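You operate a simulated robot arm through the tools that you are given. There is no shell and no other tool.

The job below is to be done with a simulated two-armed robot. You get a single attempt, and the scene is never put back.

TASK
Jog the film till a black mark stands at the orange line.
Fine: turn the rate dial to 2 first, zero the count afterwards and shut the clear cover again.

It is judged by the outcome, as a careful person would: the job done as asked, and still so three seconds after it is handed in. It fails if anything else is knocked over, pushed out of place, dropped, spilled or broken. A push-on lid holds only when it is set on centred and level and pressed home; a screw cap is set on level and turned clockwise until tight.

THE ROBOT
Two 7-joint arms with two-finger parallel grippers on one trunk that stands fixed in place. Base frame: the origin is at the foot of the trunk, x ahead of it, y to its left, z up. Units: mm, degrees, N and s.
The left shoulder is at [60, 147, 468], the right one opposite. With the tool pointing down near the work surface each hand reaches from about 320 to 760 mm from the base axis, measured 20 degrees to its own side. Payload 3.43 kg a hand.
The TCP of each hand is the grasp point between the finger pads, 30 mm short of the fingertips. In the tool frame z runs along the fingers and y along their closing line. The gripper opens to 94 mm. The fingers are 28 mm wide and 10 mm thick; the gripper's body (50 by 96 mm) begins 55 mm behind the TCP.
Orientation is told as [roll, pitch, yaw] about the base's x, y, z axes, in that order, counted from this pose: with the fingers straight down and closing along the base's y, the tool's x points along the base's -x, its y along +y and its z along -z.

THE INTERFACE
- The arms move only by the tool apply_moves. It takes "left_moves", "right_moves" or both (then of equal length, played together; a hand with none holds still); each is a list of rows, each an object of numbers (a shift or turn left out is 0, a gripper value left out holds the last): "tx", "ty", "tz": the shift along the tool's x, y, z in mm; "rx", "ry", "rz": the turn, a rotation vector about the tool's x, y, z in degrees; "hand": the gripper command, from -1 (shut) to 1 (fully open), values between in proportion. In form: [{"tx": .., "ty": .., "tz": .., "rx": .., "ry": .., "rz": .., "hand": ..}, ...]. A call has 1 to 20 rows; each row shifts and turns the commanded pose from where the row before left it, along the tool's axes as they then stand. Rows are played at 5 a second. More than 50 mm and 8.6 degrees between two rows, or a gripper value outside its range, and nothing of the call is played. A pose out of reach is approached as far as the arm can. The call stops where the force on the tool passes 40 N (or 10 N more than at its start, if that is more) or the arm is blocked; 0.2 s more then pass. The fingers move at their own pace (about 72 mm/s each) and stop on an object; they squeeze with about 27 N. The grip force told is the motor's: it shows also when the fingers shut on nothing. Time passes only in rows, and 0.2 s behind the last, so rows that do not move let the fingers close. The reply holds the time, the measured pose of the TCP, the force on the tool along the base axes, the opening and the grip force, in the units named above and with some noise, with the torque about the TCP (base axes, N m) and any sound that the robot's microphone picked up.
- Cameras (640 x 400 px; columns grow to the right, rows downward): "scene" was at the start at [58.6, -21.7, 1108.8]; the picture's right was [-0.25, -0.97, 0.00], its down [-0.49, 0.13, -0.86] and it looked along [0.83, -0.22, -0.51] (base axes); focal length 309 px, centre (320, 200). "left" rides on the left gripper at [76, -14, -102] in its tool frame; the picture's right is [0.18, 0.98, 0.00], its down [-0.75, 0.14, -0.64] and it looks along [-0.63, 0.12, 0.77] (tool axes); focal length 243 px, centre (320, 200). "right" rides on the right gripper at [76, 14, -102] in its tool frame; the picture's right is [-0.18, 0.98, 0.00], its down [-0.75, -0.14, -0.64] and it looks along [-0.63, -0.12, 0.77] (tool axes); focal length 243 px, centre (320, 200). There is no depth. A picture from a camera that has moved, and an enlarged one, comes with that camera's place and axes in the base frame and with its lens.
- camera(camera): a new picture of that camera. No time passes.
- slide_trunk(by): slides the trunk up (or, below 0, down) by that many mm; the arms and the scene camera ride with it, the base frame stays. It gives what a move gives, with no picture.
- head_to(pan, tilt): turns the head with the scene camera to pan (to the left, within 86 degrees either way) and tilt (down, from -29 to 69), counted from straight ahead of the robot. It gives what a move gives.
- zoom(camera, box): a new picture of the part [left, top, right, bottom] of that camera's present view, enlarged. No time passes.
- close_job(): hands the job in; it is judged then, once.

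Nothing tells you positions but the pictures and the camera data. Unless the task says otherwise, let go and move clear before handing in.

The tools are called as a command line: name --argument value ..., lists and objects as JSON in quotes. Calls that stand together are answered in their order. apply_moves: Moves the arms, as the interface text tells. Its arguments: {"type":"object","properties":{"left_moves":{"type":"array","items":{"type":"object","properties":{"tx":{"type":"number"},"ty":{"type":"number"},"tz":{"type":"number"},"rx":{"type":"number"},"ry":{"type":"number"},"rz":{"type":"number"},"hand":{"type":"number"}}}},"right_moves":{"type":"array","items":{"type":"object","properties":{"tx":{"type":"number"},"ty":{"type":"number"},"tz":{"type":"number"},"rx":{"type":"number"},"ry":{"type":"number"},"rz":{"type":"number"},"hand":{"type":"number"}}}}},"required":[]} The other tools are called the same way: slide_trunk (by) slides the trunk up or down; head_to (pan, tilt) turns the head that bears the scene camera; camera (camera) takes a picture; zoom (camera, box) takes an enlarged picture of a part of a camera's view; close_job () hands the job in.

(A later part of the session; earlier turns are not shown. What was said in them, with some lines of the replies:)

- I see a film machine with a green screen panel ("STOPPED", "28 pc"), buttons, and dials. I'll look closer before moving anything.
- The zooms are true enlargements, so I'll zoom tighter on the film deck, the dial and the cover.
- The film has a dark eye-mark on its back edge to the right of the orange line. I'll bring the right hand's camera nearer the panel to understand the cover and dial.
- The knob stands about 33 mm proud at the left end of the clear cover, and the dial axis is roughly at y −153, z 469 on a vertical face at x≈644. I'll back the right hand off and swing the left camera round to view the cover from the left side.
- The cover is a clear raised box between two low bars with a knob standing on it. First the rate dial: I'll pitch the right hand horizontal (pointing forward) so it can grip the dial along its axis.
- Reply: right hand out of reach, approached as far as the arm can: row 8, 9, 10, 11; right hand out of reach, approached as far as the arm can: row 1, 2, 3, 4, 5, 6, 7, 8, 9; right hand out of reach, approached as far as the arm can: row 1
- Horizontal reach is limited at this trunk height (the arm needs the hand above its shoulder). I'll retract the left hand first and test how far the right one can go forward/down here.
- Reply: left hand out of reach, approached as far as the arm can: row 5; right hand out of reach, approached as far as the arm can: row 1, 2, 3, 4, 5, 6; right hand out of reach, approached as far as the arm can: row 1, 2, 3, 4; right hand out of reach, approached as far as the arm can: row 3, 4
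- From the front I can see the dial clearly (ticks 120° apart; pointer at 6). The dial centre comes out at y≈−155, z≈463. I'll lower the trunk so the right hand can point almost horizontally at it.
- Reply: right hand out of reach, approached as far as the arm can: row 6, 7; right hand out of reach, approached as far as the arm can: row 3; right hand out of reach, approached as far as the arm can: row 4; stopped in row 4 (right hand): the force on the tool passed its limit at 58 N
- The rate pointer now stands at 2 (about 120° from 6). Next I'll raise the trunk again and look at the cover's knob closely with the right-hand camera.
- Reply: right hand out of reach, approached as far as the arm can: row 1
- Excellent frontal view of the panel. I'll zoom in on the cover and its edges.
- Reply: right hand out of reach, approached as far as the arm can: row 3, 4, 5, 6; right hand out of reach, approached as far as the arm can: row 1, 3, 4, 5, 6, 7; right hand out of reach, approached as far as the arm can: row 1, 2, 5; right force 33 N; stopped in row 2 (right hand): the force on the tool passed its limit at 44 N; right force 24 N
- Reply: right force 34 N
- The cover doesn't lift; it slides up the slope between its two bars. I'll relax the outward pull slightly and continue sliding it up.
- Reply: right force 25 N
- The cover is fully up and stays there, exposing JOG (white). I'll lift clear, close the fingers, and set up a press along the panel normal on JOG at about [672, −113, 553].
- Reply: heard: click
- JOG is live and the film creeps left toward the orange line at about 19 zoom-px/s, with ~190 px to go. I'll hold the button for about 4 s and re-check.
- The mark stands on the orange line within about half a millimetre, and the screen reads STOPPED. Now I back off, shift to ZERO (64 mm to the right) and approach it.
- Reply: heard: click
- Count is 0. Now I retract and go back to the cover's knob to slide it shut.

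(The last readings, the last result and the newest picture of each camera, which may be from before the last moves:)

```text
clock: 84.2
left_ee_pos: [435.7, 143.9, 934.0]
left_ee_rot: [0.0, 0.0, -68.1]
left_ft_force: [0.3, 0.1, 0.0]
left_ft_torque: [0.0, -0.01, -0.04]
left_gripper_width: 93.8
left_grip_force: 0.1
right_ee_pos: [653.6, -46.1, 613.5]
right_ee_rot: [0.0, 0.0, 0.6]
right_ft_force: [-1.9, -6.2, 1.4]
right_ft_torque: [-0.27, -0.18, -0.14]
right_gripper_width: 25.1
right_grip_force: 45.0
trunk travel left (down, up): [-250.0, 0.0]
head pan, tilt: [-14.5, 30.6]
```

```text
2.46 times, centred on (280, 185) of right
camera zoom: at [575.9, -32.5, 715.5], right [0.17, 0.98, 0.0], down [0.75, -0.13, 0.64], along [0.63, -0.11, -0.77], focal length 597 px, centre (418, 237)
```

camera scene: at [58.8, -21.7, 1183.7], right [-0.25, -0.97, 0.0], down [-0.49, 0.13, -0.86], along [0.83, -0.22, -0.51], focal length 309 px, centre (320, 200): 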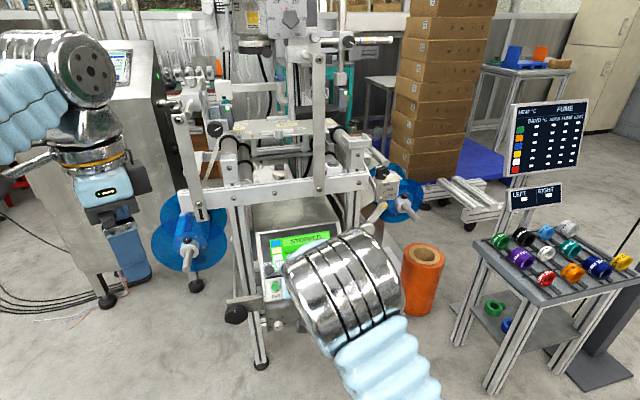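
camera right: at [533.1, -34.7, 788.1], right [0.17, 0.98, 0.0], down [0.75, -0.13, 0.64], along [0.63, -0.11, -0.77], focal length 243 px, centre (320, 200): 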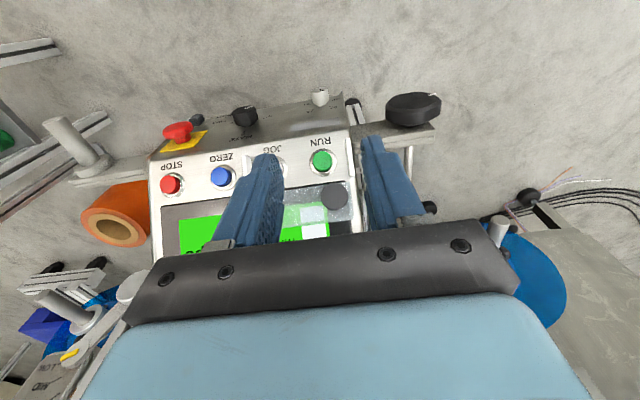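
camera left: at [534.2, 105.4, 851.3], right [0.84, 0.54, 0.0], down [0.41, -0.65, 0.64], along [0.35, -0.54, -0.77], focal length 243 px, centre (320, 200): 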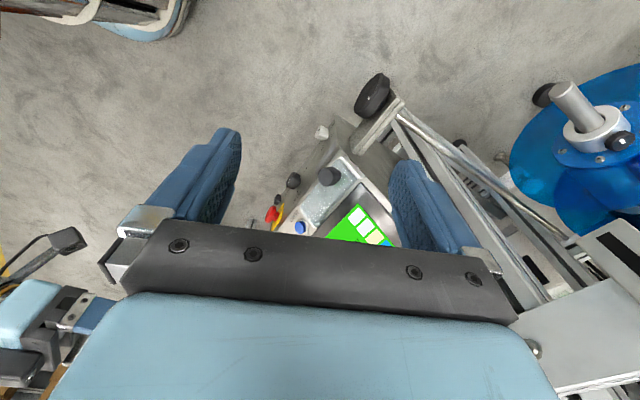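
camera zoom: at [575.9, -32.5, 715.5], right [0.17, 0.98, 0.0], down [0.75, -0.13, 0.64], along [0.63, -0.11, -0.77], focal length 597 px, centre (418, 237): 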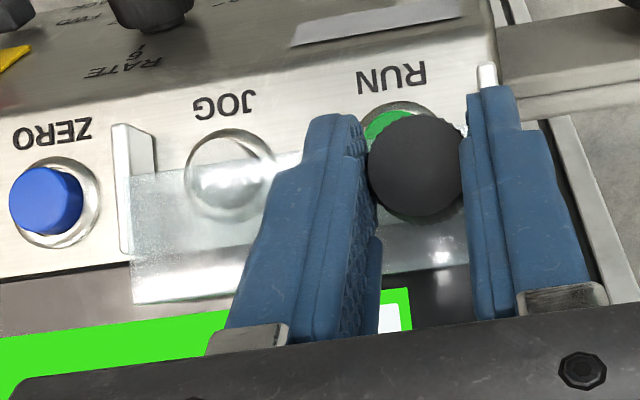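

apply_moves --right_moves '[{"tx": 2.8, "tz": 2.8}, {"tx": 2.8, "tz": 2.8}, {"tx": 2.8, "tz": 2.8}, {"tx": 2.8, "tz": 2.8}, {"tx": 1.5, "tz": 1.5}, {}]'

zoom --camera "right" --box '[150, 110, 410, 260]'

```text
clock: 85.6
left_ee_pos: [437.7, 143.0, 933.2]
left_ee_rot: [-0.1, 0.0, -68.1]
left_ft_force: [0.0, -0.6, 0.3]
left_ft_torque: [-0.01, 0.01, 0.03]
left_gripper_width: 94.0
left_grip_force: 0.0
right_ee_pos: [639.0, -44.9, 600.8]
right_ee_rot: [-0.1, 0.0, 0.7]
right_ft_force: [-1.9, -5.2, 0.8]
right_ft_torque: [-0.33, -0.16, -0.06]
right_gripper_width: 25.4
right_grip_force: 44.6
trunk travel left (down, up): [-250.0, 0.0]
head pan, tilt: [-14.5, 30.6]
```

```text
2.46 times, centred on (280, 185) of right
camera zoom: at [563.1, -32.6, 702.7], right [0.17, 0.98, 0.0], down [0.76, -0.13, 0.64], along [0.63, -0.11, -0.77], focal length 597 px, centre (418, 237)
```

zoom: 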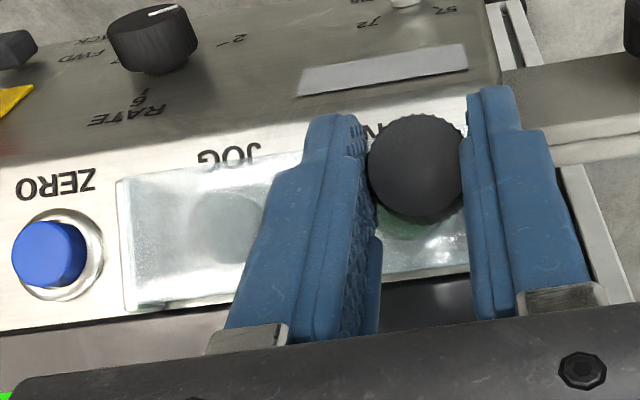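

apply_moves --right_moves '[{"tx": 1.2, "tz": 1.2}, {"tx": 1.2, "tz": 1.2}, {"tx": 1.2, "tz": 1.2}, {}]'

zoom --camera "right" --box '[150, 110, 410, 260]'

```text
clock: 86.6
left_ee_pos: [437.1, 143.6, 933.0]
left_ee_rot: [-0.1, 0.0, -68.1]
left_ft_force: [0.3, 0.3, 0.0]
left_ft_torque: [-0.01, 0.01, 0.01]
left_gripper_width: 94.0
left_grip_force: 0.1
right_ee_pos: [639.1, -46.4, 597.1]
right_ee_rot: [0.2, -0.4, 0.6]
right_ft_force: [26.9, -2.3, 12.9]
right_ft_torque: [-0.14, -0.88, -0.18]
right_gripper_width: 25.2
right_grip_force: 44.9
trunk travel left (down, up): [-250.0, 0.0]
head pan, tilt: [-14.5, 30.6]
```

```text
2.46 times, centred on (280, 185) of right
camera zoom: at [560.8, -32.7, 700.8], right [0.17, 0.98, 0.0], down [0.75, -0.13, 0.65], along [0.64, -0.11, -0.76], focal length 597 px, centre (418, 237)
```

zoom: 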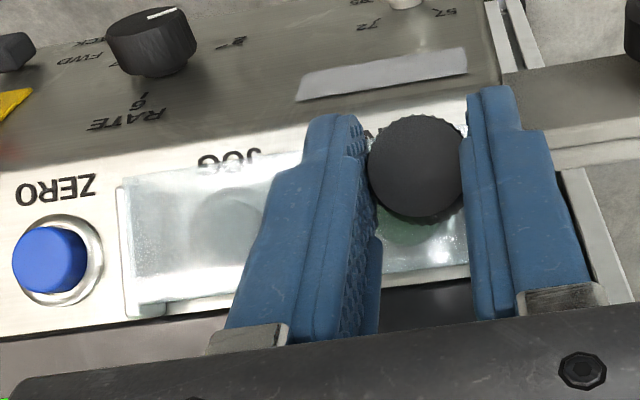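

apply_moves --right_moves '[{"tx": -0.8, "tz": -0.8}, {"hand": 0.06}, {"hand": 0.06}, {"tz": -25}, {"tz": -40}, {"tz": -40, "tx": 20}, {"tx": 40, "ty": -30}, {"tx": 40, "ty": -30}, {"tx": 30, "tz": -35, "ty": -20}, {"tx": 20, "tz": -40, "ty": -20}, {"tz": -30, "ty": -35}, {"ty": -35}, {}]'

camera --camera "scene"

zoom --camera "scene" --box '[240, 220, 360, 320]'

zoom --camera "scene" --box '[240, 112, 270, 142]'

zoom --camera "scene" --box '[255, 265, 310, 300]'

```text
refused: row 9 steps farther than a row can; nothing moved
```

```text
taken
camera scene: at [59.3, -21.7, 1183.9], right [-0.25, -0.97, 0.0], down [-0.49, 0.13, -0.86], along [0.83, -0.22, -0.51], focal length 309 px, centre (320, 200)
```

scene: 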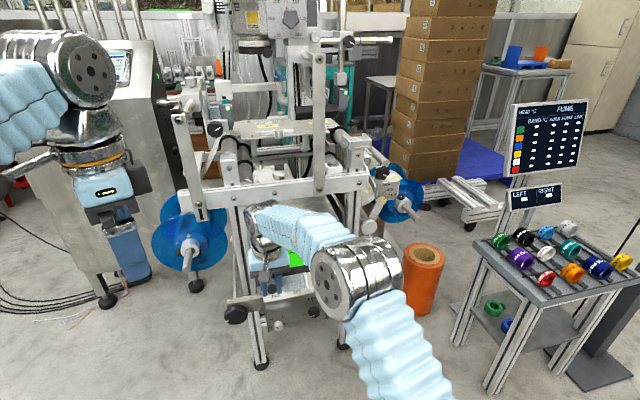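

```text
4.00 times, centred on (300, 270) of scene
camera zoom: at [59.3, -21.7, 1183.9], right [-0.25, -0.97, 0.0], down [-0.49, 0.13, -0.86], along [0.83, -0.22, -0.51], focal length 1238 px, centre (400, -80)
```

zoom: 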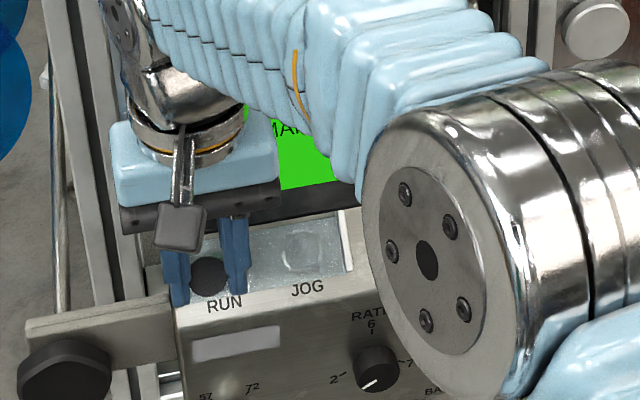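

```text
13.33 times, centred on (255, 127) of scene
camera zoom: at [59.3, -21.7, 1183.9], right [-0.25, -0.97, 0.0], down [-0.49, 0.13, -0.86], along [0.83, -0.22, -0.51], focal length 4125 px, centre (1187, 1173)
```

zoom: 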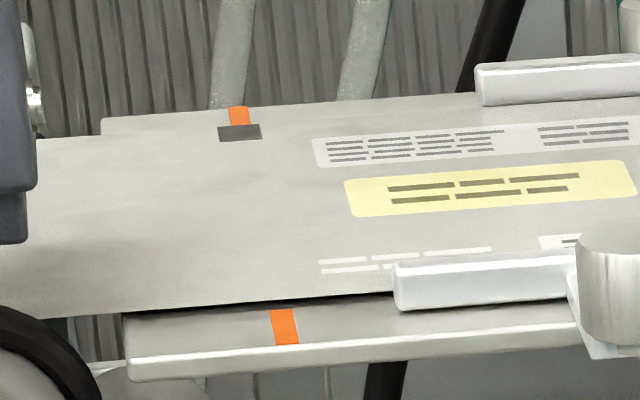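

```text
11.43 times, centred on (282, 282) of scene
camera zoom: at [59.3, -21.7, 1183.9], right [-0.25, -0.97, 0.0], down [-0.49, 0.13, -0.86], along [0.83, -0.22, -0.51], focal length 3536 px, centre (749, -743)
```

zoom: 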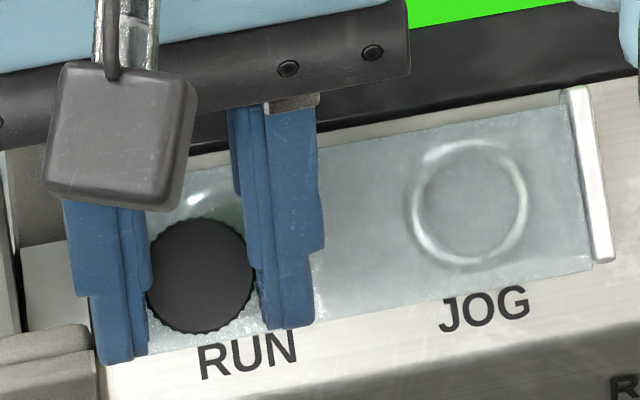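

The cover is seated fully shut again and the mark hasn't moved. One retreat row was too long, so I'll release and withdraw with shorter rows.

apply_moves --right_moves '[{"tx": -0.8, "tz": -0.8}, {"hand": 0.06}, {"hand": 0.06}, {"tz": -25}, {"tz": -40}, {"tz": -40, "tx": 20}, {"tx": 35, "ty": -25}, {"tx": 35, "ty": -25}, {"tx": 30, "tz": -30, "ty": -15}, {"tx": 20, "tz": -35, "ty": -15}, {"tz": -30, "ty": -30}, {"ty": -35}, {"ty": -35}, {}]'

camera --camera "scene"

zoom --camera "scene" --box '[240, 220, 360, 320]'

zoom --camera "scene" --box '[240, 112, 270, 142]'

zoom --camera "scene" --box '[255, 265, 310, 300]'

zoom --camera "scene" --box '[290, 285, 360, 330]'

```text
clock: 89.6
left_ee_pos: [438.8, 143.8, 933.3]
left_ee_rot: [0.0, 0.0, -68.1]
left_ft_force: [-0.1, 0.0, 0.0]
left_ft_torque: [0.01, 0.0, -0.01]
left_gripper_width: 94.0
left_grip_force: 0.1
right_ee_pos: [498.5, -227.1, 797.6]
right_ee_rot: [0.0, 0.0, 0.7]
right_ft_force: [0.1, -0.4, -0.1]
right_ft_torque: [-0.01, -0.04, -0.01]
right_gripper_width: 49.9
right_grip_force: 0.0
trunk travel left (down, up): [-250.0, 0.0]
head pan, tilt: [-14.5, 30.6]
```

```text
taken
camera scene: at [58.6, -21.9, 1183.8], right [-0.25, -0.97, 0.0], down [-0.49, 0.13, -0.86], along [0.83, -0.22, -0.51], focal length 309 px, centre (320, 200)
```

scene: 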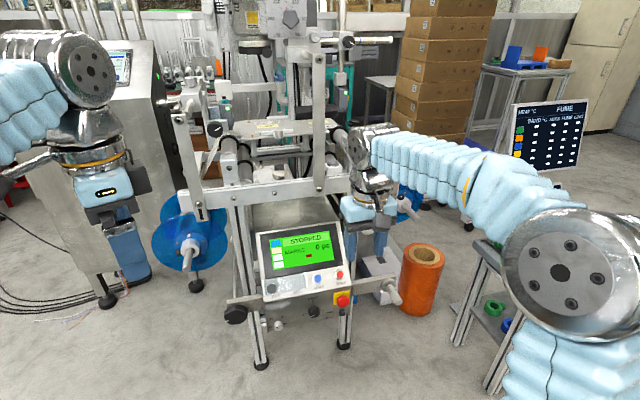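

```text
4.00 times, centred on (300, 270) of scene
camera zoom: at [58.6, -21.9, 1183.8], right [-0.25, -0.97, 0.0], down [-0.49, 0.13, -0.86], along [0.83, -0.22, -0.51], focal length 1238 px, centre (400, -80)
```

zoom: 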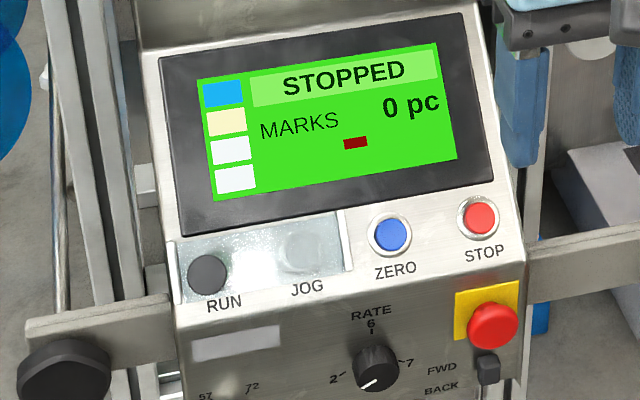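

```text
13.33 times, centred on (255, 127) of scene
camera zoom: at [58.6, -21.9, 1183.8], right [-0.25, -0.97, 0.0], down [-0.49, 0.13, -0.86], along [0.83, -0.22, -0.51], focal length 4125 px, centre (1187, 1173)
```

zoom: 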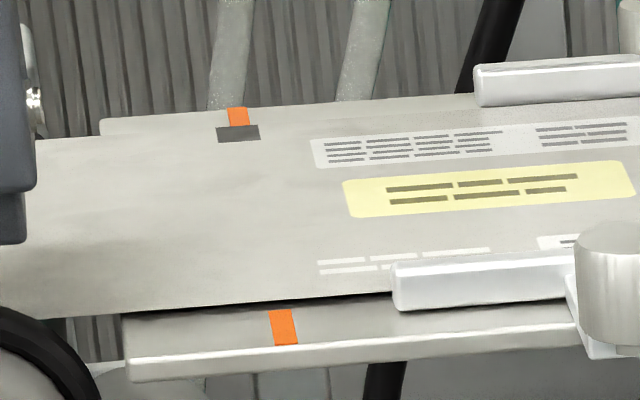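

```text
11.43 times, centred on (282, 282) of scene
camera zoom: at [58.6, -21.9, 1183.8], right [-0.25, -0.97, 0.0], down [-0.49, 0.13, -0.86], along [0.83, -0.22, -0.51], focal length 3536 px, centre (749, -743)
```

zoom: 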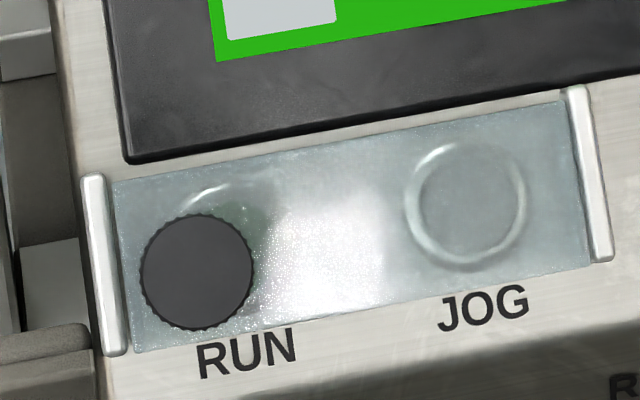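

```text
8.89 times, centred on (325, 308) of scene
camera zoom: at [58.6, -21.9, 1183.8], right [-0.25, -0.97, 0.0], down [-0.49, 0.13, -0.86], along [0.83, -0.22, -0.51], focal length 2750 px, centre (276, -756)
```

zoom: 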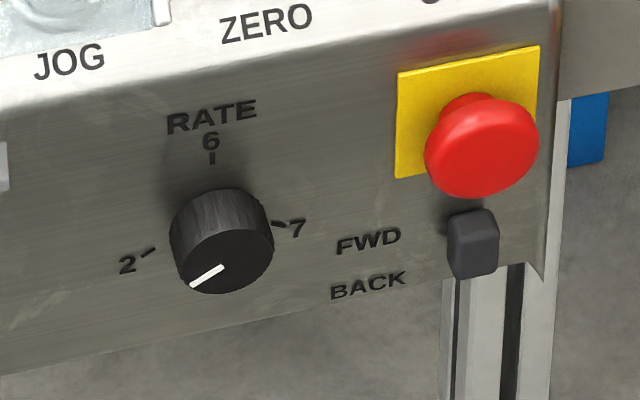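

The rate pointer is on 2, the black mark is on the orange line, the count reads 0 and the screen shows STOPPED. The clear cover is fully shut, both hands are clear and nothing else was disturbed, so I'm handing the job in.

close_job

```text
The job is handed in.
```

The job is done and handed in.

- **Rate dial:** turned from 6 to 2 before jogging. The pointer is within about a degree of the 2 mark.
- **Film:** jogged forward until a black mark reached the orange line. It stopped within about half a millimetre of centre and had not moved when I checked last.
- **Count:** zeroed after jogging. The screen read STOPPED and 0 pc.
- **Clear cover:** it slides rather than hinges. I slid it back down against its stop, so it covers RUN and JOG again.

While finding the knob, one fingertip pressed on the clear cover at about 31 N before I backed off. I then pulled the knob outward at up to 44 N before finding that the cover slides. I saw no damage, and it slid and shut normally afterwards. The other controls were not touched, and both hands were clear at hand-in.
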